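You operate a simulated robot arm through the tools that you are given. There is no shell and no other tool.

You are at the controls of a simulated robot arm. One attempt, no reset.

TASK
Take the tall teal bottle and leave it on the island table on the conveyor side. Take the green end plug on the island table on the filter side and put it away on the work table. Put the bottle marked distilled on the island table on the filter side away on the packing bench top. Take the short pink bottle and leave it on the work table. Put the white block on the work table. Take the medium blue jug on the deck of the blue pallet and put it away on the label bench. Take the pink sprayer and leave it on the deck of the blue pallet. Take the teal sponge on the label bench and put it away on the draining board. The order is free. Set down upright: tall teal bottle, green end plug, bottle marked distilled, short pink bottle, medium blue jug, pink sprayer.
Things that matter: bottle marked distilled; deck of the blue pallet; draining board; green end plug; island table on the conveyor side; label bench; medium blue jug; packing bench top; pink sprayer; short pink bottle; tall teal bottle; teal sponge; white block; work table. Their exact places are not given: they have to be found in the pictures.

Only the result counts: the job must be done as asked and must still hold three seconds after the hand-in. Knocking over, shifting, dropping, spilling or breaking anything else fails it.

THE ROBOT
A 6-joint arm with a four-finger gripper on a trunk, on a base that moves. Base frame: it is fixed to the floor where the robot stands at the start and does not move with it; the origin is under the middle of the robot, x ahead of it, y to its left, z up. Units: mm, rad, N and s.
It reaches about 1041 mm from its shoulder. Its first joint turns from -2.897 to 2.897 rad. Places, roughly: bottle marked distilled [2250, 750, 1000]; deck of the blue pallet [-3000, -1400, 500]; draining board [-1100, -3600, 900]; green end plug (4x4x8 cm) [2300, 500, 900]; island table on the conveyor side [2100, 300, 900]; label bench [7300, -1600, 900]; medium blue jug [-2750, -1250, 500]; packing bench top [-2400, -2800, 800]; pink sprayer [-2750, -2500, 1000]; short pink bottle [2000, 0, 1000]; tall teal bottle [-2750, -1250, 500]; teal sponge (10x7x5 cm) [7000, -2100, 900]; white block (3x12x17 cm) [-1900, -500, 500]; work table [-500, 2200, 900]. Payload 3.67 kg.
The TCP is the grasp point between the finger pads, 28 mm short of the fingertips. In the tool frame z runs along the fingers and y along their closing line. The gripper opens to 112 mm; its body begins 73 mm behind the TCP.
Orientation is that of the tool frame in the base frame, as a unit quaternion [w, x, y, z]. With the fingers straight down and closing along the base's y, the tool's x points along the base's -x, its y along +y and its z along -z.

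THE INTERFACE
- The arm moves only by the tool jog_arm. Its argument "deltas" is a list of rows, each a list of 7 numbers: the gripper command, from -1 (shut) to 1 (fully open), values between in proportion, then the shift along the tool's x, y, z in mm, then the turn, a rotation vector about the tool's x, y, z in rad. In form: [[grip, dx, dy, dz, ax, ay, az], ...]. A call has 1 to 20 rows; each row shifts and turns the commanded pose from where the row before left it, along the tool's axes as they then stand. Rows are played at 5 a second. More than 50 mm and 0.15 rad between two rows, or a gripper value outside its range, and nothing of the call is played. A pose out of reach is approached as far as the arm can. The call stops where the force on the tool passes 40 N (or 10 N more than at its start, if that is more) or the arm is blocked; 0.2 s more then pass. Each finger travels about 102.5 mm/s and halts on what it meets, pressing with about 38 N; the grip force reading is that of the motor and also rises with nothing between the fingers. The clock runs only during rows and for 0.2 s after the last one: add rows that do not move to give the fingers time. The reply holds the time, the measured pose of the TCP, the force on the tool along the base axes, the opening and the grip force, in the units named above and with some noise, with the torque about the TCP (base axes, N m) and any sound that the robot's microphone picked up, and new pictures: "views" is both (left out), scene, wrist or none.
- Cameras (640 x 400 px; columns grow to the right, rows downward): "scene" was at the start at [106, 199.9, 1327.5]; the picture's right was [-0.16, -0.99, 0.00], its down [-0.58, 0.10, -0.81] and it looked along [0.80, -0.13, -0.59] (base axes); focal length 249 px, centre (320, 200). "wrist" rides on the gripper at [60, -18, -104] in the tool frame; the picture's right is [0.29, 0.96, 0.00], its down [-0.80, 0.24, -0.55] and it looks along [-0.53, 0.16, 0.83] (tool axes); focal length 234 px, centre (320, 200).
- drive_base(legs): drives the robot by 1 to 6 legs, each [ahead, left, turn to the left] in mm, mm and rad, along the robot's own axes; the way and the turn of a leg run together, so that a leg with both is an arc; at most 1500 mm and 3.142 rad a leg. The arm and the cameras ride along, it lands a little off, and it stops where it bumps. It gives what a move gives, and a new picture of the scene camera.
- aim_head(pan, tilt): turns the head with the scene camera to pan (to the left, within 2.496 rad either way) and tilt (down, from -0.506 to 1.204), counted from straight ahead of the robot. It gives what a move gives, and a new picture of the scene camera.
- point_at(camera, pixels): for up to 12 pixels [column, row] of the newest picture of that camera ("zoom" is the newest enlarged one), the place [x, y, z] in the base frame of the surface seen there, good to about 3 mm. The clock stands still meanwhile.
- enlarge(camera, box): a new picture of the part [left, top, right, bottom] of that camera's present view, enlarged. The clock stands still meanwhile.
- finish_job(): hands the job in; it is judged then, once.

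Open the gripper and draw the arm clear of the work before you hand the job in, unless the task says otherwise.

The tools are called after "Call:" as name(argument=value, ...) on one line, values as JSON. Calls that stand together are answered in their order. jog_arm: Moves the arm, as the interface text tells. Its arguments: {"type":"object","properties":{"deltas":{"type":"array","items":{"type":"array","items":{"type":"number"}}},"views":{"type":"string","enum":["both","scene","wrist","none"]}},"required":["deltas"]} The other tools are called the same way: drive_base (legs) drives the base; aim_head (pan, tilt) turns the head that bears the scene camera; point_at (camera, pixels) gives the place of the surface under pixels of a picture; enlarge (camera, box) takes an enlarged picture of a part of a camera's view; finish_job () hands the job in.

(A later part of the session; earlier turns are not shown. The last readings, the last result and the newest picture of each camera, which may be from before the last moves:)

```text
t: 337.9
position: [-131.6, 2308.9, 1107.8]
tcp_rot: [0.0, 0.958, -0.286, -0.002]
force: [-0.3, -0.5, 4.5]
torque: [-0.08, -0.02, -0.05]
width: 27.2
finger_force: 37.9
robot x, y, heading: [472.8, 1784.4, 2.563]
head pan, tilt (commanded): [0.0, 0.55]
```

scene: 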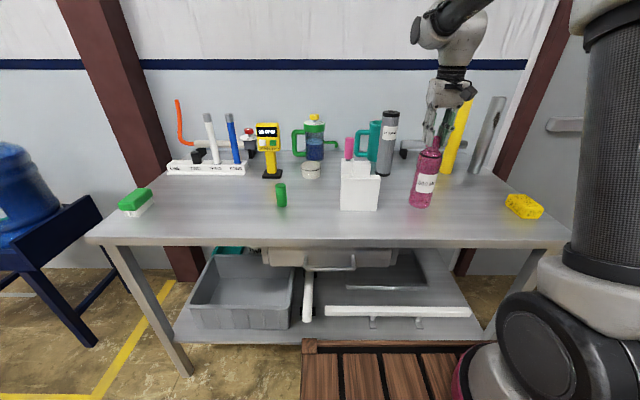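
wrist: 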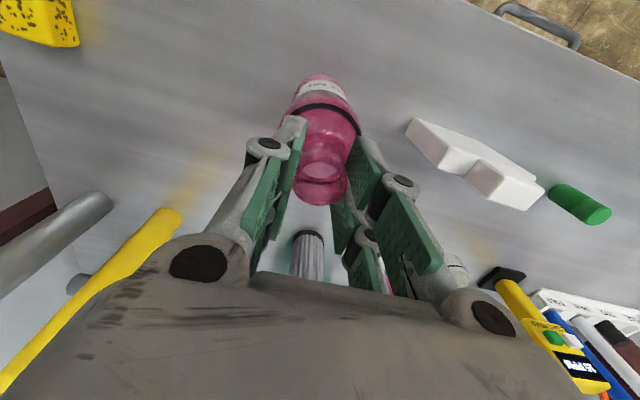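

Contact at 4.5 N. I open slowly and rise.

Call:
jog_arm(deltas=[[-0.48, 0, 0, 0, 0, 0, 0], [-0.4, 0, 0, 0, 0, 0, 0], [-0.2, 0, 0, 0, 0, 0, 0], [0.1, 0, 0, 0, 0, 0, 0], [0.1, 0, 0, 0, 0, 0, 0], [0.1, 0, 0, -20, 0, 0, 0], [0.1, 0, 0, -40, 0, 0, 0], [0.1, 0, 0, -40, 0, 0, 0], [0.1, 0, 0, 0, 0, 0, 0]], views="both")

```text
t: 339.9
position: [-131.5, 2308.7, 1208.1]
tcp_rot: [0.0, 0.958, -0.285, -0.003]
force: [-0.2, -0.1, 0.2]
torque: [0.02, 0.01, 0.03]
width: 61.7
finger_force: 0.1
robot x, y, heading: [474.0, 1785.3, 2.559]
head pan, tilt (commanded): [0.0, 0.55]
```

scene: 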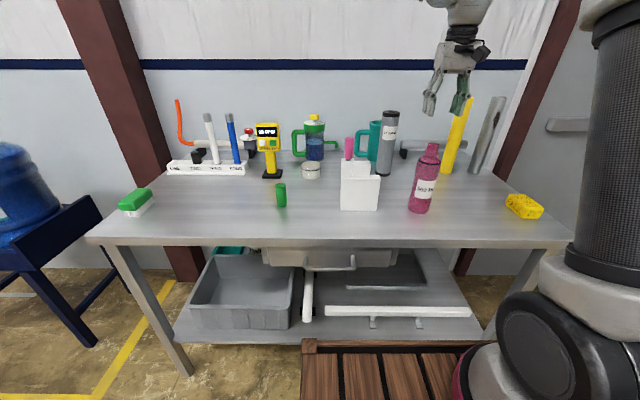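
wrist: 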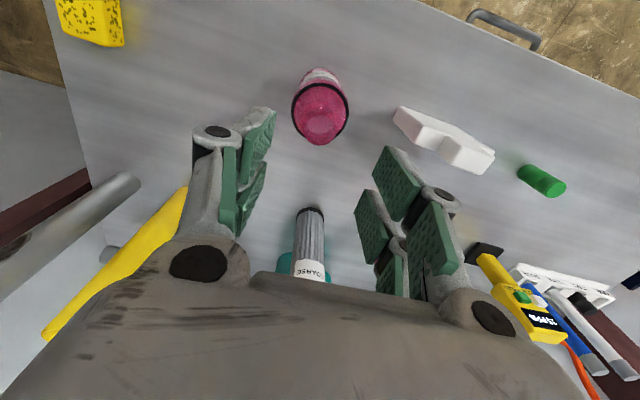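

All three work-table items stand. I retract and drive along the open lane back to the pallet for the jug.

Call:
jog_arm(deltas=[[0.1, 38, 20, 0, 0, 0, 0], [0.1, 38, 20, 0, 0, 0, 0], [0.1, 38, 20, 0, 0, 0, 0], [0.1, 38, 20, 0, 0, 0, 0], [0.1, 38, 20, 0, 0, 0, 0], [0.1, 0, 0, 0, 0, 0, 0]], views="none")

Call:
drive_base(legs=[[-60, 0, -0.012], [0, 1435, 0], [0, 1435, 0], [0, 1400, 0]])

Call:
aim_head(pan=0.0, tilt=0.75)

```text
t: 341.3
position: [-26.8, 2119.5, 1208.3]
tcp_rot: [0.0, 0.958, -0.285, -0.003]
force: [0.4, 0.2, -0.3]
torque: [-0.04, 0.02, 0.05]
width: 61.7
finger_force: 0.1
robot x, y, heading: [470.8, 1784.8, 2.56]
head pan, tilt (commanded): [0.0, 0.55]
```

```text
t: 362.5
position: [-2315.9, -1553.3, 1207.5]
tcp_rot: [-0.001, 0.965, -0.264, -0.003]
force: [0.1, -0.5, 0.4]
torque: [0.01, -0.01, 0.02]
width: 61.8
finger_force: 0.0
robot x, y, heading: [-1800.0, -1867.1, 2.604]
head pan, tilt (commanded): [0.0, 0.55]
```

scene: 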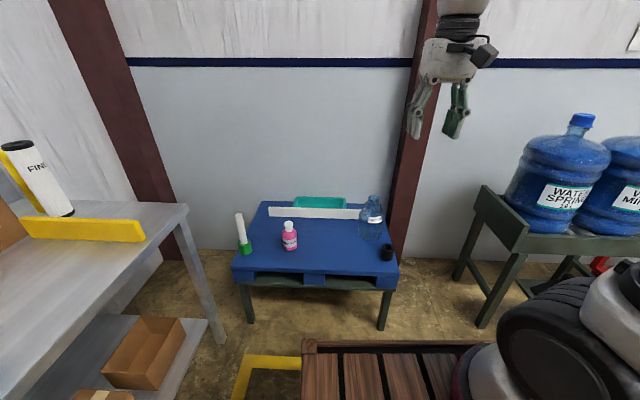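

```text
t: 363.2
position: [-2315.0, -1552.4, 1208.5]
tcp_rot: [0.001, 0.964, -0.265, -0.003]
force: [0.2, 0.1, 0.6]
torque: [-0.01, 0.01, 0.02]
width: 61.7
finger_force: 0.1
robot x, y, heading: [-1804.8, -1867.8, 2.602]
head pan, tilt (commanded): [0.0, 0.75]
```

scene: 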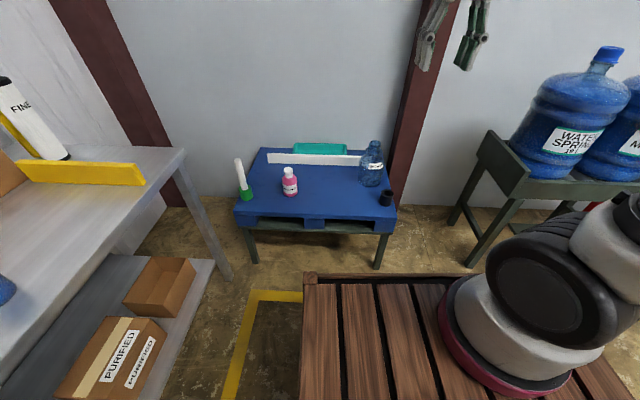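

I straighten the heading and drive 260 mm closer to the pallet.

Call:
drive_base(legs=[[0, 0, -0.053], [260, 0, 0]])

Call:
aim_head(pan=-0.1, tilt=0.8)

Call:
enlarge(camera="scene", box=[290, 120, 430, 240])

```text
t: 365.5
position: [-2513.7, -1385.9, 1208.0]
tcp_rot: [0.001, 0.957, -0.289, -0.003]
force: [-0.6, -0.1, 0.9]
torque: [-0.02, -0.05, -0.04]
width: 61.5
finger_force: 0.0
robot x, y, heading: [-2011.5, -1721.2, 2.552]
head pan, tilt (commanded): [0.0, 0.75]
```

scene: 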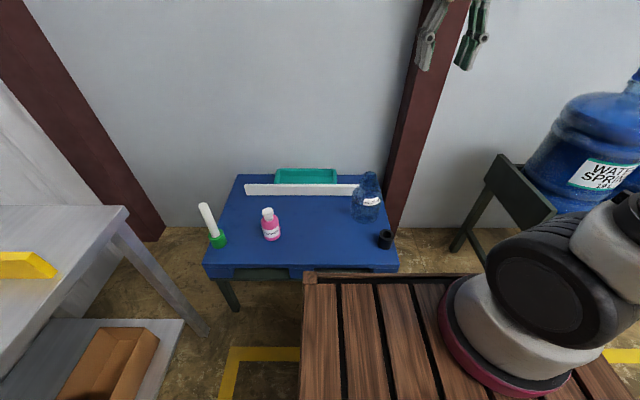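

```text
t: 366.2
position: [-2513.5, -1384.2, 1208.5]
tcp_rot: [0.0, 0.958, -0.288, -0.002]
force: [-0.4, 0.1, -0.7]
torque: [0.02, 0.01, 0.0]
width: 61.4
finger_force: 0.0
robot x, y, heading: [-2012.3, -1721.8, 2.552]
head pan, tilt (commanded): [-0.099, 0.799]
```

scene: 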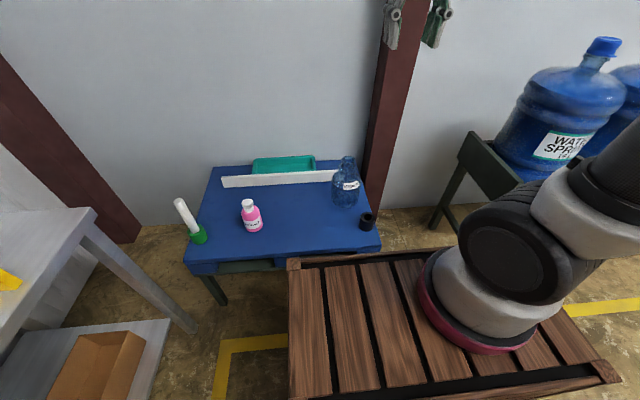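

```text
3.33 times, centred on (360, 180) of scene
```

zoom: 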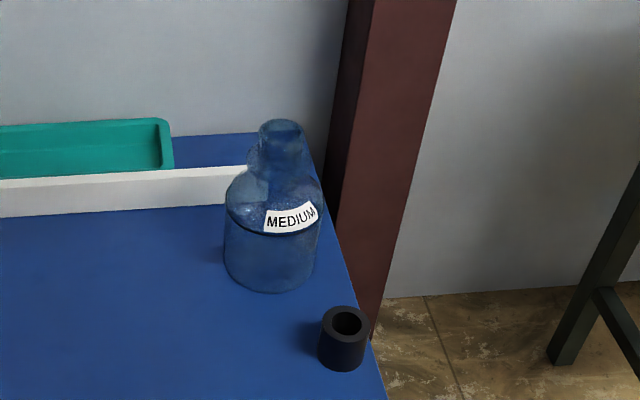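

I measure the jug's rim, body and the column behind it.

Call:
point_at(camera="zoom", pixels=[[281, 121], [281, 133], [262, 127], [300, 127], [281, 145], [259, 155], [304, 155], [228, 205], [320, 205], [272, 270], [365, 160], [335, 100]])

```text
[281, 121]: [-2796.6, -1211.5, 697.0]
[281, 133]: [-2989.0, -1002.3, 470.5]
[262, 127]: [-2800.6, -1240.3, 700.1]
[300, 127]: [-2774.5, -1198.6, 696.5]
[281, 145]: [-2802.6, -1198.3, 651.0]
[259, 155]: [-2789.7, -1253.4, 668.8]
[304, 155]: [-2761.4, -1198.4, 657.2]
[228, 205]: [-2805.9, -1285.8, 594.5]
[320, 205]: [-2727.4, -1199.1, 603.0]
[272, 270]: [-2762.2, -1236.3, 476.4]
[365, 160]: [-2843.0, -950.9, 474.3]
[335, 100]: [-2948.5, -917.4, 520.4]
```

Rim diameter ≈49 mm, centre near (-2778,-1230), rim z≈698. I move over it and descend to z≈830 to refine with the wrist camera.

Call:
jog_arm(deltas=[[0.5, -43.6, 2.7, 0, 0, 0, 0], [0.5, -43.6, 2.7, 0, 0, 0, 0], [0.5, -43.6, 2.7, 0, 0, 0, 0], [0.5, -43.6, 2.7, 0, 0, 0, 0], [0.5, -43.6, 2.7, 0, 0, 0, 0], [0.5, -43.6, 2.7, 0, 0, 0, 0], [0.5, -43.6, 2.7, 0, 0, 0, 0], [0.5, 0, 0, 47, 0, 0, 0], [0.5, 0, 0, 47, 0, 0, 0], [0.5, 0, 0, 47, 0, 0, 0], [0.5, 0, 0, 47, 0, 0, 0], [0.5, 0, 0, 47, 0, 0, 0], [0.5, 0, 0, 47, 0, 0, 0], [0.5, 0, 0, 47, 0, 0, 0], [0.5, 0, 0, 47, 0, 0, 0], [0.5, 0, 0, 0, 0, 0, 0]], views="both")

Call:
enlarge(camera="wrist", box=[230, 20, 430, 200])

```text
t: 369.6
position: [-2776.4, -1232.3, 834.1]
tcp_rot: [-0.001, 0.957, -0.289, -0.003]
force: [-0.1, -0.1, 1.0]
torque: [-0.01, 0.01, -0.01]
width: 83.9
finger_force: 0.1
robot x, y, heading: [-2016.9, -1726.1, 2.55]
head pan, tilt (commanded): [-0.099, 0.799]
```

scene: 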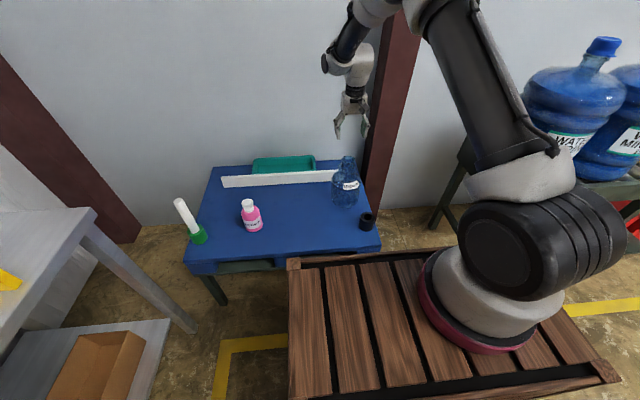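
wrist: 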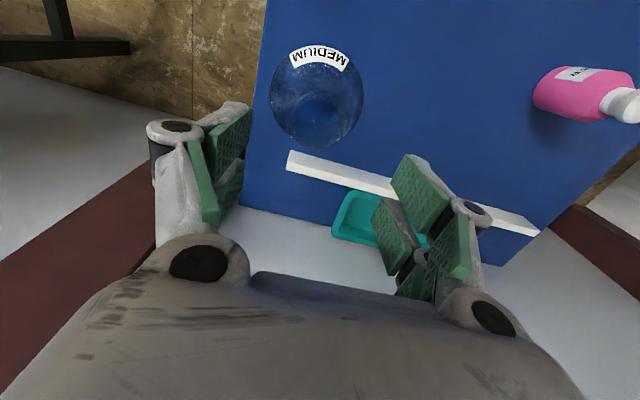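

```text
2.22 times, centred on (330, 110) of wrist
```

zoom: 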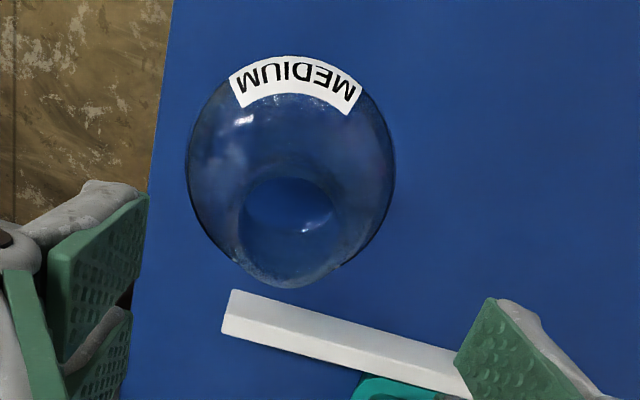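

I measure the rim in this zoom.

Call:
point_at(camera="zoom", pixels=[[290, 284], [270, 284], [310, 284], [243, 250], [338, 250], [240, 225], [342, 225], [250, 190], [330, 190], [190, 170], [394, 170], [290, 75]])

```text
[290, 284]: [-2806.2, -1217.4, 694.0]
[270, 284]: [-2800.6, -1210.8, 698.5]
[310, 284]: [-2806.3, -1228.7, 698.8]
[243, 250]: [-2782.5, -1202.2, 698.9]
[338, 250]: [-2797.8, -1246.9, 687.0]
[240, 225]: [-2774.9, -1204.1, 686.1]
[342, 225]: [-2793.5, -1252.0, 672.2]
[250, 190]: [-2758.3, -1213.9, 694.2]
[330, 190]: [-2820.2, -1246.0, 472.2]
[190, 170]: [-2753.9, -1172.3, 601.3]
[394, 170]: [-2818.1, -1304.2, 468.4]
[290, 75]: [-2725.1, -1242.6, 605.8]
```

Rim centre fits to (-2780,-1228), radius 26. I align, descend to z≈707 and close slowly.

Call:
jog_arm(deltas=[[0.5, -5.4, -1.6, 40, 0, 0, 0], [0.5, 0, 0, 45, 0, 0, 0], [0.5, 0, 0, 27, 0, 0, 0], [0.5, 0, 0, 15, 0, 0, 0], [0.5, 0, 0, 0, 0, 0, 0], [0.2, 0, 0, 0, 0, 0, 0], [0.05, 0, 0, 0, 0, 0, 0], [0.0, 0, 0, 0, 0, 0, 0], [0.0, 0, 0, 0, 0, 0, 0]], views="wrist")

```text
t: 371.6
position: [-2782.6, -1226.3, 704.7]
tcp_rot: [-0.001, 0.957, -0.29, -0.004]
force: [0.6, 1.2, 0.3]
torque: [0.01, 0.01, 0.02]
width: 56.4
finger_force: 0.3
robot x, y, heading: [-2014.7, -1722.0, 2.552]
head pan, tilt (commanded): [-0.099, 0.799]
```

wrist: 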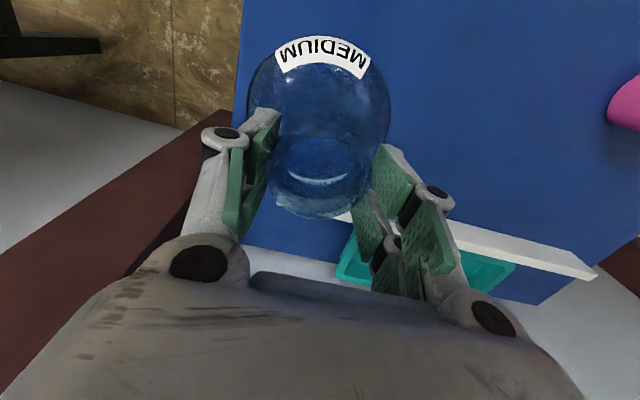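

Centred. I close onto the neck.

Call:
jog_arm(deltas=[[-0.06, 0, 0, 0, 0, 0, 0], [-0.12, 0, 0, 0, 0, 0, 0], [-0.2, 0, 0, 0, 0, 0, 0], [-0.3, 0, 0, 0, 0, 0, 0]], views="wrist")

```text
t: 372.6
position: [-2782.9, -1227.6, 707.0]
tcp_rot: [0.0, 0.957, -0.289, -0.003]
force: [0.3, 0.3, 1.9]
torque: [-0.03, -0.09, 0.01]
width: 53.0
finger_force: 38.5
robot x, y, heading: [-2016.9, -1724.7, 2.549]
head pan, tilt (commanded): [-0.099, 0.799]
```

wrist: 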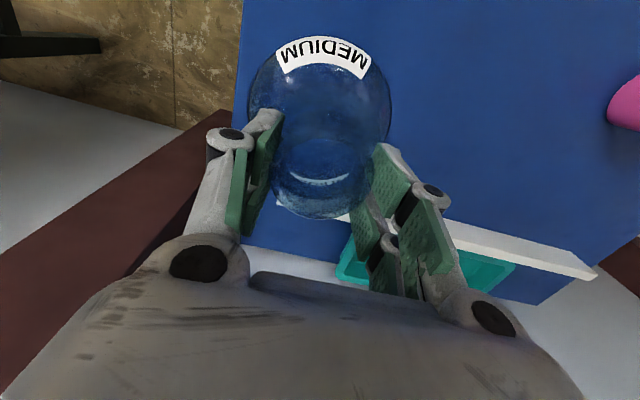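

Held at 53 mm. I lift 30 mm and check.

Call:
jog_arm(deltas=[[-1, 0, 0, 0, 0, 0, 0], [-1, 0, 0, -8, 0, 0, 0], [-1, 0, 0, -22, 0, 0, 0], [-1, 0, 0, 0, 0, 0, 0]], views="both")

```text
t: 373.6
position: [-2783.8, -1225.9, 737.0]
tcp_rot: [0.0, 0.957, -0.289, -0.002]
force: [0.5, -1.0, -2.7]
torque: [0.01, 0.05, -0.01]
width: 53.0
finger_force: 38.0
robot x, y, heading: [-2014.8, -1722.0, 2.55]
head pan, tilt (commanded): [-0.099, 0.799]
```

scene: 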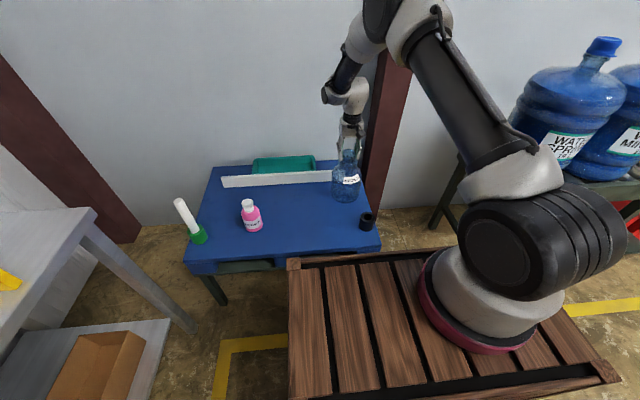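
wrist: 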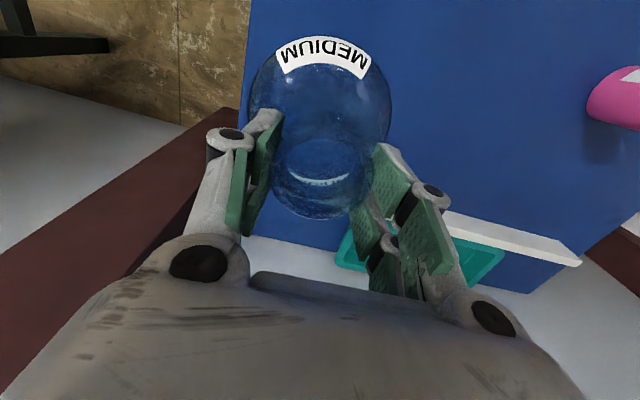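

The jug is held (~3 N). I raise and retract, then drive back up the lane toward the island's near side.

Call:
jog_arm(deltas=[[-1, 0, 0, -46, 0, 0, 0], [-1, 0, 0, -46, 0, 0, 0], [-1, 0, 0, -46, 0, 0, 0], [-1, 0, 0, -46, 0, 0, 0], [-1, 0, 0, -46, 0, 0, 0], [-1, 0, 0, -46, 0, 0, 0], [-1, 0, 0, -46, 0, 0, 0], [-1, 0, 0, -46, 0, 0, 0], [-1, 35, 0, -30, 0, 0, 0], [-1, 35, 0, -30, 0, 0, 0], [-1, 35, 0, -30, 0, 0, 0], [-1, 35, 0, -30, 0, 0, 0], [-1, 40, 0, -25, 0, 0, 0], [-1, 40, 0, 0, 0, 0, 0], [-1, 40, 0, 0, 0, 0, 0], [-1, 40, 0, 0, 0, 0, 0], [-1, 0, 0, 0, 0, 0, 0]], views="wrist")

Call:
drive_base(legs=[[-80, 0, 0], [0, 0, -1.573], [1470, 0, 0], [1470, 0, 0]])

```text
t: 377.2
position: [-2531.6, -1390.8, 1246.8]
tcp_rot: [0.0, 0.957, -0.289, -0.003]
force: [-0.7, -0.2, -1.9]
torque: [0.0, -0.02, 0.0]
width: 53.0
finger_force: 38.4
robot x, y, heading: [-2014.7, -1725.0, 2.552]
head pan, tilt (commanded): [-0.099, 0.799]
```

wrist: 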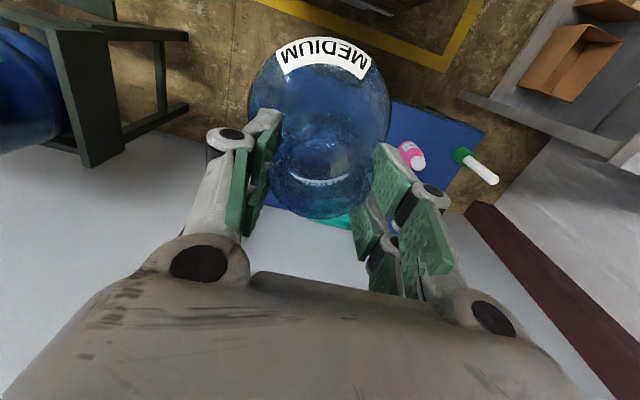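

```text
t: 395.9
position: [-28.8, 1253.9, 1247.5]
tcp_rot: [0.002, -0.484, 0.875, 0.002]
force: [0.4, -0.4, -3.0]
torque: [0.01, 0.02, -0.04]
width: 53.3
finger_force: 37.9
robot x, y, heading: [-346.0, 731.9, 1.008]
head pan, tilt (commanded): [-0.099, 0.799]
```

scene: 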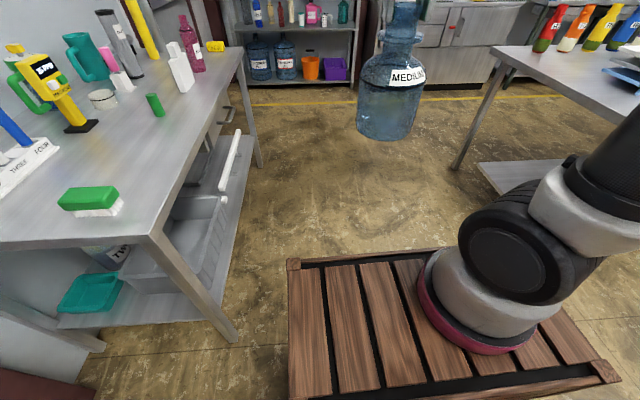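

Now I drive right along the near side of the island to its far end and look ahead toward the label bench.

Call:
drive_base(legs=[[0, 0, -0.031], [0, -1350, 0], [0, -1300, 0]])

Call:
aim_head(pan=-1.4, tilt=0.3)

Call:
aim_head(pan=-0.7, tilt=0.3)

```text
t: 409.1
position: [2164.1, -294.0, 1247.5]
tcp_rot: [0.002, -0.449, 0.893, 0.001]
force: [0.5, -0.5, -2.5]
torque: [0.03, 0.01, 0.0]
width: 53.1
finger_force: 38.2
robot x, y, heading: [1805.8, -793.2, 0.931]
head pan, tilt (commanded): [-0.099, 0.799]
```

scene: 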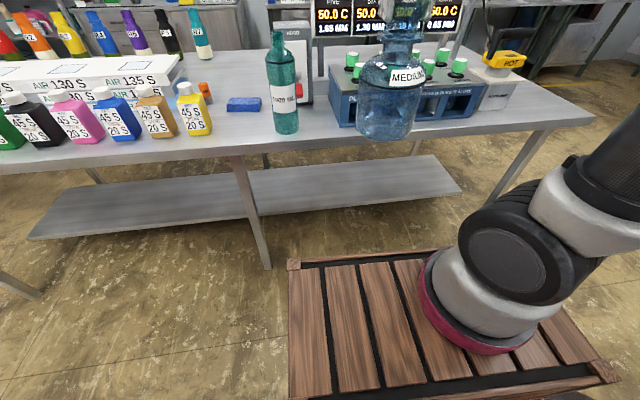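

```text
t: 410.6
position: [2164.5, -293.8, 1245.7]
tcp_rot: [0.002, -0.45, 0.893, 0.001]
force: [-0.4, -1.1, -2.8]
torque: [0.01, -0.04, -0.01]
width: 52.9
finger_force: 37.9
robot x, y, heading: [1808.5, -792.2, 0.934]
head pan, tilt (commanded): [-1.4, 0.3]
```

scene: 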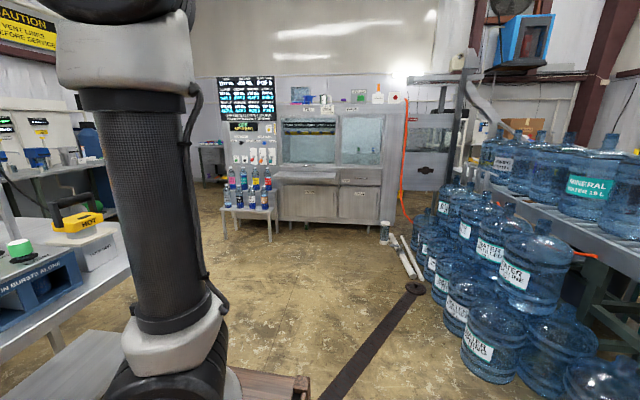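

```text
t: 411.6
position: [2164.1, -294.5, 1246.0]
tcp_rot: [0.002, -0.449, 0.893, 0.003]
force: [-0.4, 0.1, -1.9]
torque: [0.0, -0.04, 0.0]
width: 53.1
finger_force: 37.9
robot x, y, heading: [1807.6, -790.0, 0.931]
head pan, tilt (commanded): [-0.7, 0.3]
```

scene: 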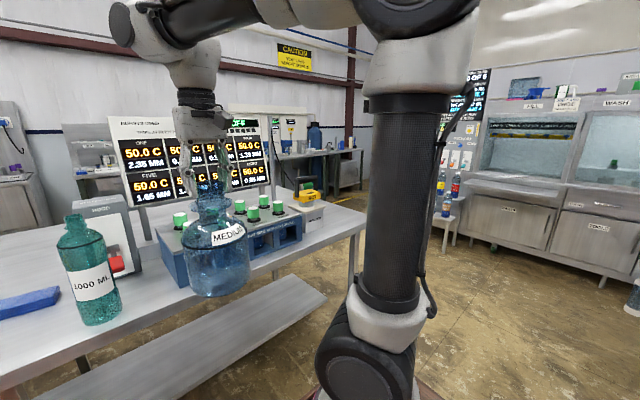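

I measure the far bench with bottles, cabinet, and floor markers.

Call:
aim_head(pan=-1.2, tilt=0.2)

Call:
point_at(camera="scene", pixels=[[320, 190], [300, 165], [330, 140], [420, 180], [260, 165], [280, 160], [340, 260], [500, 215], [560, 300], [330, 225]])

Call:
enlarge(camera="scene", box=[220, 80, 420, 230])

```text
t: 412.6
position: [2164.0, -293.7, 1247.4]
tcp_rot: [0.002, -0.45, 0.893, 0.002]
force: [0.5, 1.1, -1.7]
torque: [0.0, 0.03, 0.0]
width: 53.1
finger_force: 37.8
robot x, y, heading: [1806.3, -794.4, 0.932]
head pan, tilt (commanded): [-1.201, 0.201]
```

scene: 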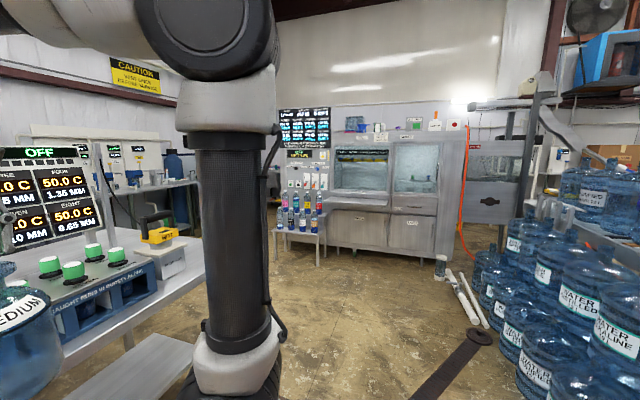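

```text
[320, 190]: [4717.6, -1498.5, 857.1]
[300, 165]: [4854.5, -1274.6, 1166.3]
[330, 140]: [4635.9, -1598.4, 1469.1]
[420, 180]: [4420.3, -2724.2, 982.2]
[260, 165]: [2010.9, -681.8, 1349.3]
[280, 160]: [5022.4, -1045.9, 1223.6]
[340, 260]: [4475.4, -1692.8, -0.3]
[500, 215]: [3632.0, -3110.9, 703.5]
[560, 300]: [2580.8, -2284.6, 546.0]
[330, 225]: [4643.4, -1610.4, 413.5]
```

```text
2.67 times, centred on (320, 155) of scene
```

zoom: 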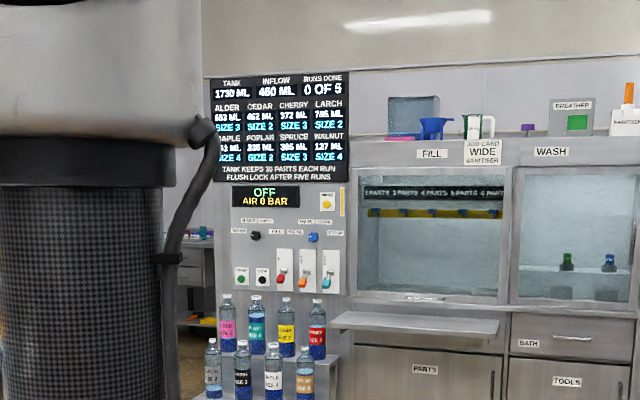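

I measure the island's right end, the pipes on the floor, and the gap left of the cabinet.

Call:
point_at(camera="scene", pixels=[[190, 262], [200, 240], [160, 340], [462, 300], [480, 300], [440, 265], [445, 370], [280, 250], [315, 262], [500, 290], [195, 180], [175, 175]])

Call:
aim_head(pan=-0.75, tilt=0.5)

```text
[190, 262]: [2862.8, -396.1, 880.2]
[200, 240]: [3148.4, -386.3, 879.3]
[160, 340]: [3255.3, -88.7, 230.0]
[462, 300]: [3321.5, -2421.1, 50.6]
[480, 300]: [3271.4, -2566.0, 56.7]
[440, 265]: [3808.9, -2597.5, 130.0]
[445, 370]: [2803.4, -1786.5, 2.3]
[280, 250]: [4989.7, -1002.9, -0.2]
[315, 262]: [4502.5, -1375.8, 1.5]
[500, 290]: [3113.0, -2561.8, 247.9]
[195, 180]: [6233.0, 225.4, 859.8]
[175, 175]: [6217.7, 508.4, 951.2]
```

```text
t: 413.5
position: [2164.8, -293.7, 1246.7]
tcp_rot: [0.002, -0.45, 0.893, 0.002]
force: [-0.2, 0.4, -2.5]
torque: [0.02, -0.03, 0.0]
width: 53.0
finger_force: 38.0
robot x, y, heading: [1811.3, -794.5, 0.936]
head pan, tilt (commanded): [-0.75, 0.499]
```

scene: 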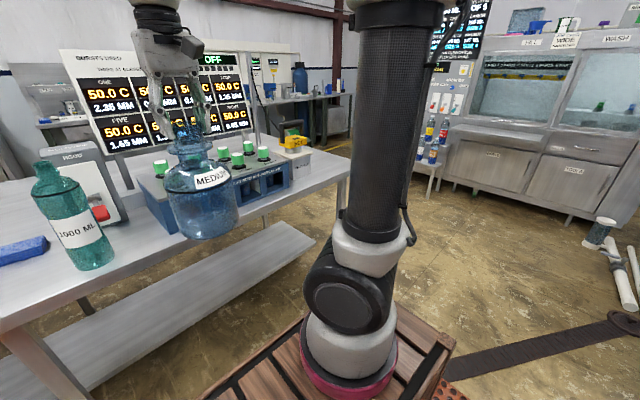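

The way around the island's right end is open. I drive right past its end, then ahead to the filter-side corridor.

Call:
drive_base(legs=[[0, 0, 0.043], [0, -780, 0], [0, -780, 0]])

Call:
drive_base(legs=[[0, 0, 0.02], [1150, 0, 0], [1150, 0, 0]])

Call:
aim_head(pan=-1.5, tilt=0.3)

```text
t: 421.9
position: [3428.6, -1148.3, 1247.5]
tcp_rot: [0.002, -0.469, 0.883, 0.002]
force: [0.8, 0.0, -1.1]
torque: [-0.02, -0.01, 0.02]
width: 53.0
finger_force: 38.1
robot x, y, heading: [3093.5, -1663.3, 0.975]
head pan, tilt (commanded): [-0.75, 0.499]
```

scene: 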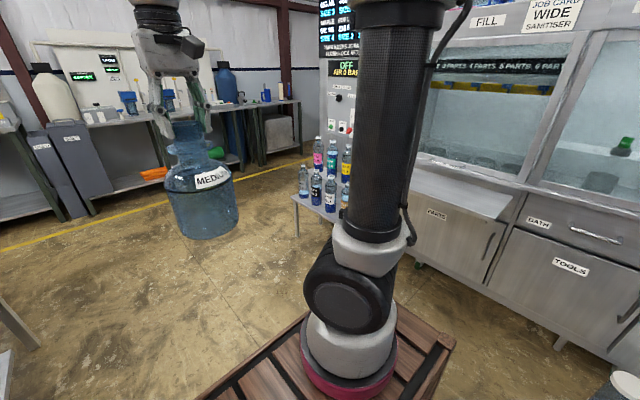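

```text
t: 433.5
position: [4614.3, 822.1, 1246.5]
tcp_rot: [0.002, -0.493, 0.87, 0.002]
force: [0.4, -0.4, -2.4]
torque: [0.01, 0.03, -0.02]
width: 53.0
finger_force: 37.7
robot x, y, heading: [4308.7, 290.5, 1.025]
head pan, tilt (commanded): [-0.75, 0.499]
```

scene: 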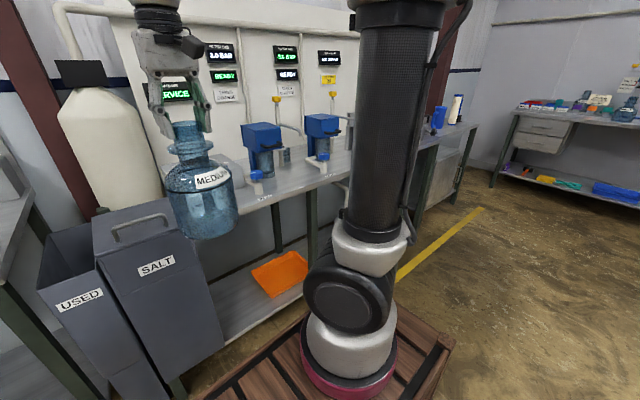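

```text
t: 434.6
position: [4615.2, 822.2, 1246.9]
tcp_rot: [0.001, -0.493, 0.87, 0.002]
force: [-0.3, 0.1, -1.8]
torque: [-0.03, -0.04, 0.0]
width: 52.9
finger_force: 37.9
robot x, y, heading: [4307.1, 289.7, 1.028]
head pan, tilt (commanded): [-1.499, 0.3]
```

scene: 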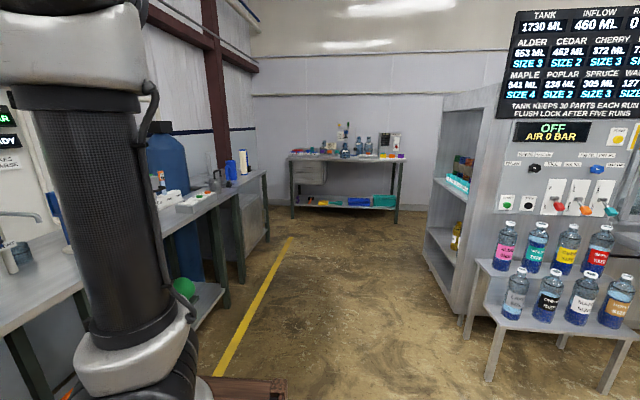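

The label bench is visible at (345,160) beyond the gap. I back up a little and turn right to face it.

Call:
point_at(camera="scene", pixels=[[345, 158], [295, 160], [400, 160], [440, 270], [270, 190], [240, 285], [345, 205], [480, 310], [290, 240], [430, 200]])

Call:
drive_base(legs=[[-200, 0, 0], [0, 0, -1.621]])

Call:
aim_head(pan=0.0, tilt=0.3)

```text
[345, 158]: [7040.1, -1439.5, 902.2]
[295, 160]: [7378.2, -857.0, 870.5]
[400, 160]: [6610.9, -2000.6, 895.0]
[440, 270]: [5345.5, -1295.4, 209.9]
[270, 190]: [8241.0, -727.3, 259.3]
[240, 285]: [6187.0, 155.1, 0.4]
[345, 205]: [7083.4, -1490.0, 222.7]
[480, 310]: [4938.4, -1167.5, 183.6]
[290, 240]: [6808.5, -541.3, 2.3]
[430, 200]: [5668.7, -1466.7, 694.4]
```

```text
t: 440.2
position: [4717.5, -215.4, 1247.2]
tcp_rot: [0.003, 0.295, 0.956, 0.0]
force: [-0.8, 0.4, -2.6]
torque: [-0.02, 0.01, -0.01]
width: 53.3
finger_force: 37.8
robot x, y, heading: [4206.0, 122.6, -0.599]
head pan, tilt (commanded): [-1.499, 0.3]
```

scene: 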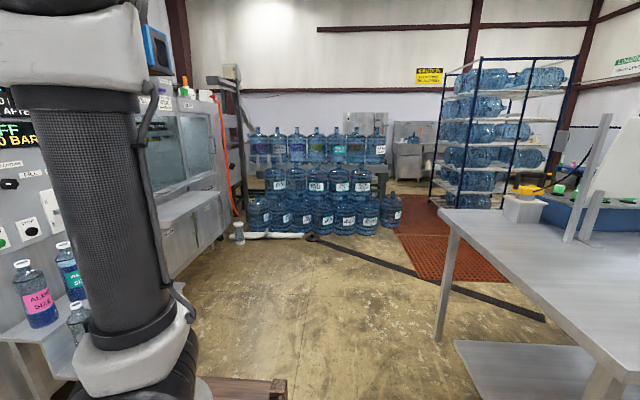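

```text
t: 441.8
position: [4716.3, -217.4, 1246.4]
tcp_rot: [0.004, 0.294, 0.956, 0.0]
force: [0.0, 1.2, -3.2]
torque: [0.03, 0.0, -0.01]
width: 53.3
finger_force: 38.2
robot x, y, heading: [4204.1, 120.7, -0.597]
head pan, tilt (commanded): [0.0, 0.3]
```

scene: 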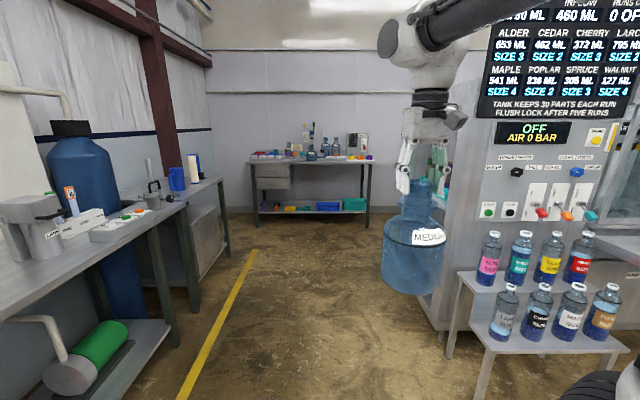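

I shift left 200 mm and drive ahead through the gap toward the label bench.

Call:
drive_base(legs=[[0, 200, 0], [1140, 0, 0], [1080, 0, 0]])

Call:
aim_head(pan=0.0, tilt=0.45)

```text
t: 454.1
position: [6730.6, -1252.2, 1246.2]
tcp_rot: [0.002, 0.273, 0.962, 0.0]
force: [0.2, 0.9, -3.4]
torque: [-0.02, 0.02, 0.03]
width: 53.3
finger_force: 38.5
robot x, y, heading: [6201.0, -938.7, -0.555]
head pan, tilt (commanded): [0.0, 0.3]
```

scene: 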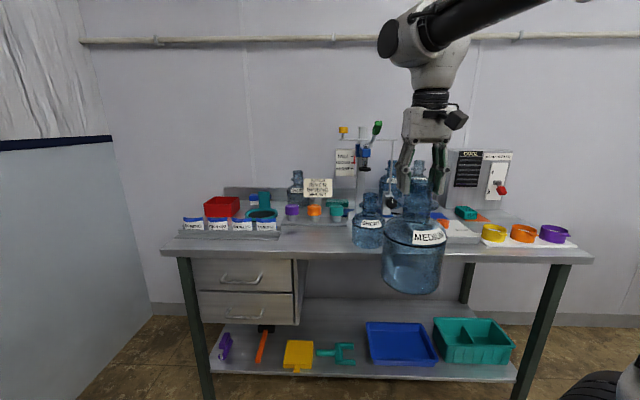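

```text
t: 454.8
position: [6730.0, -1252.7, 1245.3]
tcp_rot: [0.002, 0.274, 0.962, 0.0]
force: [-0.2, 0.4, -2.7]
torque: [0.01, -0.01, 0.02]
width: 53.1
finger_force: 37.7
robot x, y, heading: [6201.1, -937.4, -0.554]
head pan, tilt (commanded): [0.0, 0.45]
```

scene: 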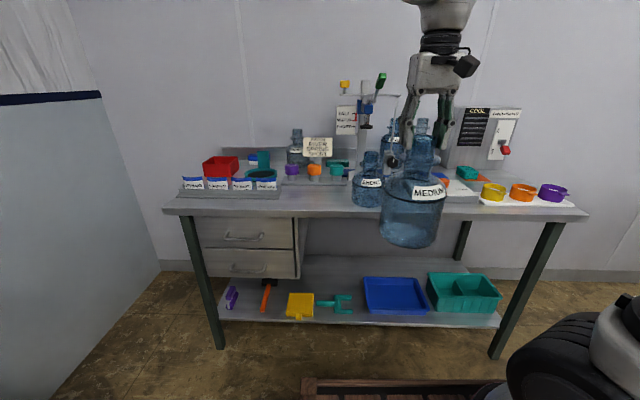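

The label bench is ahead. I enlarge and measure its layout, including the teal sponge.

Call:
enlarge(camera="scene", box=[160, 60, 600, 240])

Call:
point_at(camera="scene", pixels=[[200, 212], [300, 215], [350, 214], [460, 214], [560, 213], [320, 200], [340, 205], [467, 172], [368, 185], [300, 195], [450, 200], [320, 185]])

```text
1.45 times, centred on (380, 150) of scene
```

zoom: 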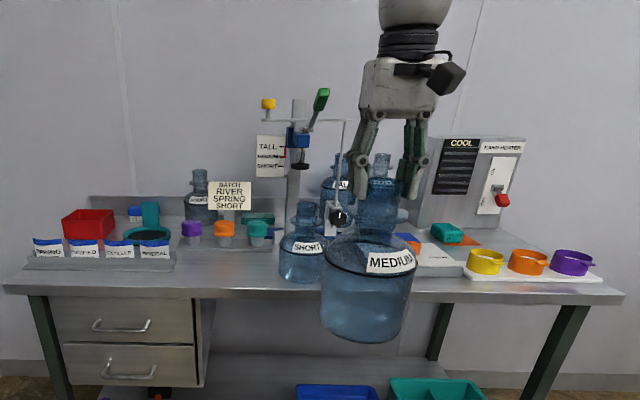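

```text
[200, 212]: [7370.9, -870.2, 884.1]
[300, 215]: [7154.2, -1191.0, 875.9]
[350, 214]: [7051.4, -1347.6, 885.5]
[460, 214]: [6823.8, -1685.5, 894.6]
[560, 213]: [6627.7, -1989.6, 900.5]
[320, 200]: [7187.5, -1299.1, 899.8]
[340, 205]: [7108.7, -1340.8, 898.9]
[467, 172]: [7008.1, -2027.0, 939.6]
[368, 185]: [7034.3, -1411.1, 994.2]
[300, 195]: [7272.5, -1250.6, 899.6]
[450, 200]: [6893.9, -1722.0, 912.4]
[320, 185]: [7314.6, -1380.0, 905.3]
```

I measure the left tray's right end, the caps tray and the SHORT jug to choose a clear spot for the jug.

Call:
point_at(camera="zoom", pixels=[[172, 268], [165, 255], [190, 248], [260, 248], [230, 262], [250, 270], [283, 270], [302, 240], [302, 280], [281, 255], [215, 280], [320, 265]])

```text
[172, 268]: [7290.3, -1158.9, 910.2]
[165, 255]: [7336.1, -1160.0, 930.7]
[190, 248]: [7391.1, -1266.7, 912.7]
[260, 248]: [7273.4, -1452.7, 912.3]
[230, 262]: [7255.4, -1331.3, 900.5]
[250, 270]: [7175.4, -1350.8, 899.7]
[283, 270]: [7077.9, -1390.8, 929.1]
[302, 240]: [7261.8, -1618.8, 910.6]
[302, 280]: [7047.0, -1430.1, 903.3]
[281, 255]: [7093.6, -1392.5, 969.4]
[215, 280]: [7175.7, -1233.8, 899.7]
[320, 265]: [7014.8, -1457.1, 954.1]
```

I choose the gap centre (7220,-1286). I straighten and shift the base left and ahead.

Call:
drive_base(legs=[[0, 0, -0.04], [184, 255, 0]])

Call:
aim_head(pan=0.0, tilt=0.6)

```text
t: 457.2
position: [7009.8, -1174.3, 1246.8]
tcp_rot: [0.003, 0.295, 0.955, 0.0]
force: [-0.3, 0.2, -1.9]
torque: [0.0, 0.0, -0.02]
width: 53.6
finger_force: 37.6
robot x, y, heading: [6494.9, -840.3, -0.598]
head pan, tilt (commanded): [0.0, 0.45]
```

scene: 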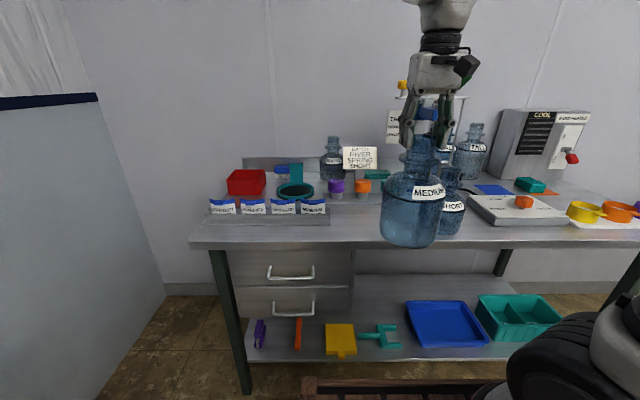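

```text
t: 457.9
position: [7009.1, -1174.6, 1246.3]
tcp_rot: [0.003, 0.295, 0.955, 0.001]
force: [0.8, -0.6, -2.0]
torque: [0.02, -0.02, 0.01]
width: 53.2
finger_force: 38.5
robot x, y, heading: [6500.1, -833.5, -0.599]
head pan, tilt (commanded): [0.0, 0.6]
```

scene: 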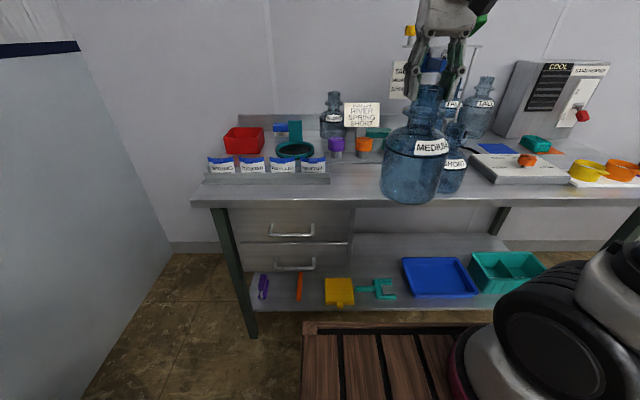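

I check the sign and neighbouring objects behind the target.

Call:
point_at(camera="scene", pixels=[[362, 104], [362, 120], [330, 98], [350, 188], [340, 195], [360, 170], [455, 170], [455, 125]])

```text
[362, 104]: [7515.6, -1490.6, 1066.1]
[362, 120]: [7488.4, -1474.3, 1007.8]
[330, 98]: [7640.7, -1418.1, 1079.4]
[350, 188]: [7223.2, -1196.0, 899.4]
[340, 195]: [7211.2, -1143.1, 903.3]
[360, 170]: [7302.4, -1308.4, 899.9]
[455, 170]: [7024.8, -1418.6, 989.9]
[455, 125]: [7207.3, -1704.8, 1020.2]
```

All clear. I move forward over the spot and lower partway.

Call:
jog_arm(deltas=[[-1, -47.4, 5.3, 0, 0, 0, 0], [-1, -47.4, 5.3, 0, 0, 0, 0], [-1, -47.4, 5.3, 0, 0, 0, 0], [-1, -47.4, 5.3, 0, 0, 0, 0], [-1, -47.4, 5.5, 0, 0, 0, 0], [-1, 0, 0, 35, 0, 0, 0], [-1, 0, 0, 35, 0, 0, 0], [-1, 0, 0, 20, 0, 0, 0], [-1, 0, 0, 0, 0, 0, 0]], views="both")

```text
t: 459.9
position: [7222.3, -1283.3, 1157.4]
tcp_rot: [0.003, 0.295, 0.955, 0.0]
force: [-0.5, 0.2, -2.3]
torque: [0.0, -0.01, -0.04]
width: 53.3
finger_force: 38.3
robot x, y, heading: [6494.4, -838.3, -0.6]
head pan, tilt (commanded): [0.0, 0.6]
```

scene: 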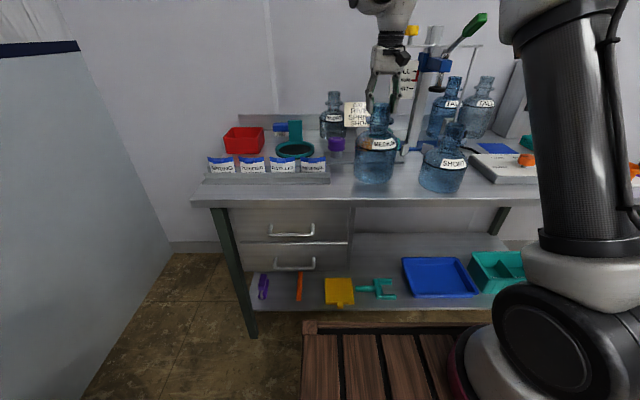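
wrist: 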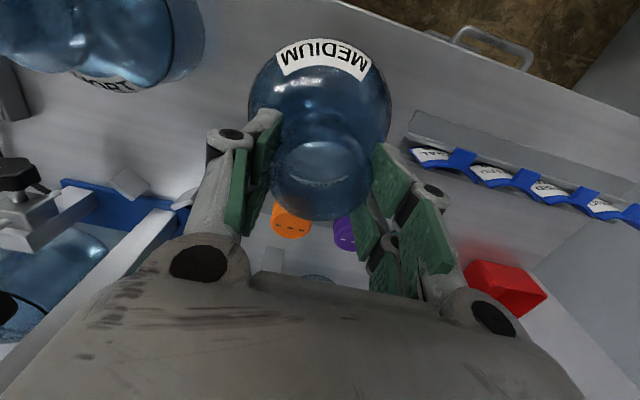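

I lower gently to contact (expected z≈1137).

Call:
jog_arm(deltas=[[-1, 0, 0, 12, 0, 0, 0], [-1, 0, 0, 5, 0, 0, 0], [-1, 0, 0, 1.5, 0, 0, 0], [-1, 0, 0, 0, 0, 0, 0]], views="none")

Call:
point_at(camera="scene", pixels=[[435, 62], [412, 90], [478, 20], [420, 130], [408, 45]])

```text
t: 460.9
position: [7222.4, -1286.0, 1139.8]
tcp_rot: [0.003, 0.295, 0.955, -0.001]
force: [0.7, -0.5, -2.8]
torque: [0.03, 0.01, -0.05]
width: 53.2
finger_force: 38.4
robot x, y, heading: [6497.7, -836.8, -0.603]
head pan, tilt (commanded): [0.0, 0.6]
```

```text
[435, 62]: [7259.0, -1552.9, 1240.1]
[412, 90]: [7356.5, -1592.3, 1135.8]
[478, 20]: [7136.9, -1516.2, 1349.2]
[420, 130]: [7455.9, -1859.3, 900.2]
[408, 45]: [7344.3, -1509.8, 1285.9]
```

Call:
jog_arm(deltas=[[-1, 0, 0, 1.2, 0, 0, 0], [-1, 0, 0, 1.2, 0, 0, 0], [-1, 0, 0, 0, 0, 0, 0]], views="none")

```text
t: 461.7
position: [7221.1, -1285.2, 1136.4]
tcp_rot: [0.003, 0.295, 0.955, 0.0]
force: [0.6, -0.2, -2.3]
torque: [0.0, 0.03, -0.01]
width: 53.3
finger_force: 38.3
robot x, y, heading: [6499.2, -837.8, -0.603]
head pan, tilt (commanded): [0.0, 0.6]
```

Call:
jog_arm(deltas=[[-1, 0, 0, 1.2, 0, 0, 0], [-1, 0, 0, 0, 0, 0, 0]], views="none")

```text
t: 462.3
position: [7222.2, -1284.5, 1135.8]
tcp_rot: [0.003, 0.295, 0.956, 0.0]
force: [0.2, 0.7, -2.0]
torque: [0.01, -0.05, -0.03]
width: 53.1
finger_force: 38.3
robot x, y, heading: [6498.1, -837.6, -0.6]
head pan, tilt (commanded): [0.0, 0.6]
```

Call:
jog_arm(deltas=[[-1, 0, 0, 1.2, 0, 0, 0], [-1, 0, 0, 0, 0, 0, 0]], views="none")

```text
t: 462.9
position: [7222.3, -1285.9, 1134.9]
tcp_rot: [0.002, 0.295, 0.956, 0.0]
force: [-1.3, 1.2, 7.6]
torque: [0.75, 0.13, 0.08]
width: 53.2
finger_force: 37.9
robot x, y, heading: [6497.8, -831.8, -0.601]
head pan, tilt (commanded): [0.0, 0.6]
```

Contact at +7.6 N. I open slowly and rise.

Call:
jog_arm(deltas=[[-0.05, 0, 0, 0, 0, 0, 0], [0.05, 0, 0, 0, 0, 0, 0], [0.2, 0, 0, 0, 0, 0, 0], [0.4, 0, 0, 0, 0, 0, 0], [0.4, 0, 0, 0, 0, 0, 0], [0.4, 0, 0, -15, 0, 0, 0], [0.4, 0, 0, -35, 0, 0, 0], [0.4, 0, 0, -40, 0, 0, 0], [0.4, 0, 0, -40, 0, 0, 0], [0.4, 0, 0, 0, 0, 0, 0]], views="both")

```text
t: 465.1
position: [7220.2, -1284.4, 1265.4]
tcp_rot: [0.002, 0.295, 0.956, 0.0]
force: [-0.2, -0.4, 1.3]
torque: [-0.02, 0.04, 0.01]
width: 78.3
finger_force: 0.1
robot x, y, heading: [6498.9, -838.8, -0.6]
head pan, tilt (commanded): [0.0, 0.6]
```

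scene: 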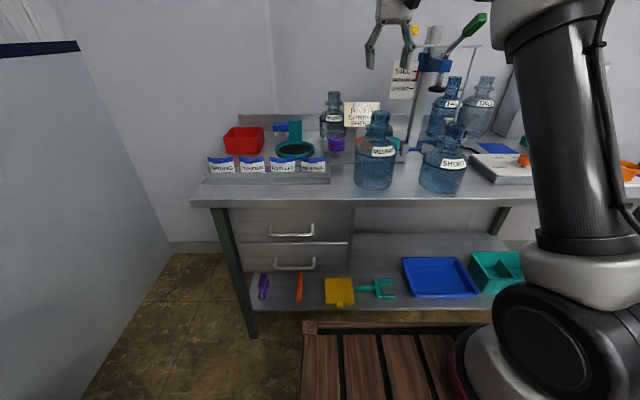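
wrist: 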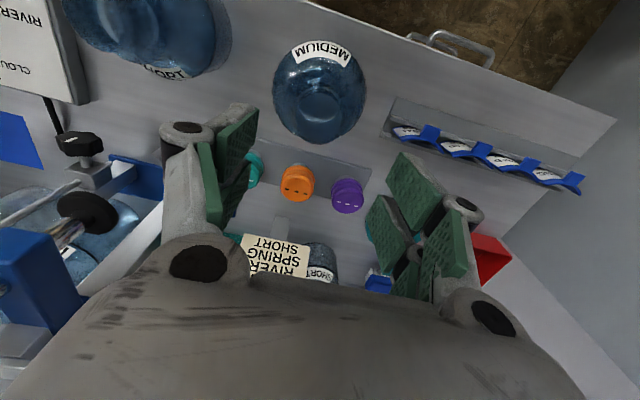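

The jug stands on the label bench. I retract, then drive right and a bit ahead for the teal sponge.

Call:
jog_arm(deltas=[[0.4, 48, 0, 0, 0, 0, 0], [0.4, 48, 0, 0, 0, 0, 0], [0.4, 48, 0, 0, 0, 0, 0], [0.4, 48, 0, 0, 0, 0, 0], [0.4, 48, 0, 0, 0, 0, 0], [0.4, 0, 0, 0, 0, 0, 0]], views="none")

Call:
drive_base(legs=[[0, -690, 0.006], [150, 0, 0]])

Call:
aim_head(pan=0.0, tilt=0.6)

Call:
enlarge(camera="scene", box=[240, 60, 460, 220])

```text
t: 466.5
position: [7022.4, -1151.7, 1261.6]
tcp_rot: [0.003, 0.295, 0.956, 0.0]
force: [-0.9, -0.6, 0.0]
torque: [0.01, 0.01, 0.03]
width: 78.4
finger_force: 0.0
robot x, y, heading: [6495.4, -833.3, -0.599]
head pan, tilt (commanded): [0.0, 0.6]
```

```text
t: 471.4
position: [6762.6, -1810.4, 1263.3]
tcp_rot: [0.003, 0.288, 0.958, 0.001]
force: [0.1, 0.5, -0.3]
torque: [0.03, 0.03, 0.01]
width: 78.4
finger_force: 0.1
robot x, y, heading: [6234.2, -1504.3, -0.586]
head pan, tilt (commanded): [0.0, 0.6]
```

scene: 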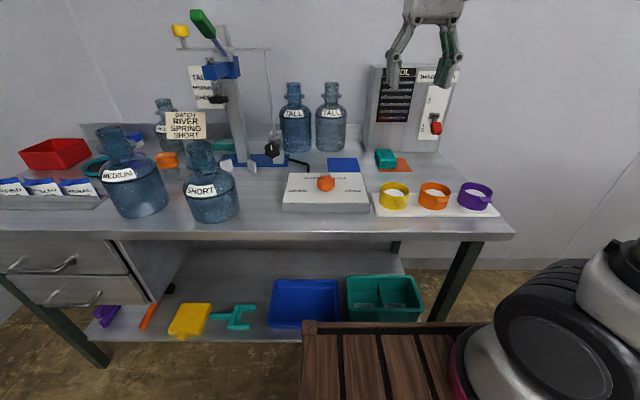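

```text
t: 471.9
position: [6762.5, -1810.1, 1264.0]
tcp_rot: [0.003, 0.288, 0.958, 0.0]
force: [0.5, 0.6, -0.4]
torque: [0.02, 0.0, 0.01]
width: 78.4
finger_force: 0.1
robot x, y, heading: [6230.6, -1504.1, -0.584]
head pan, tilt (commanded): [0.0, 0.6]
```

scene: 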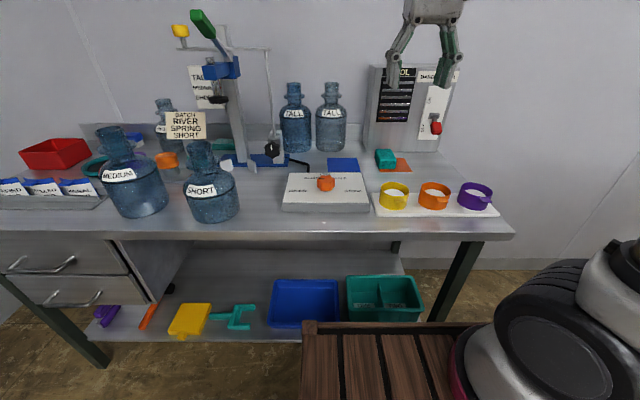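

```text
2.50 times, centred on (350, 140) of scene
```

zoom: 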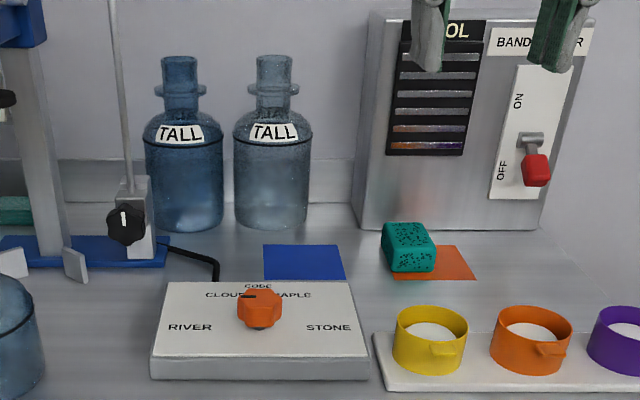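

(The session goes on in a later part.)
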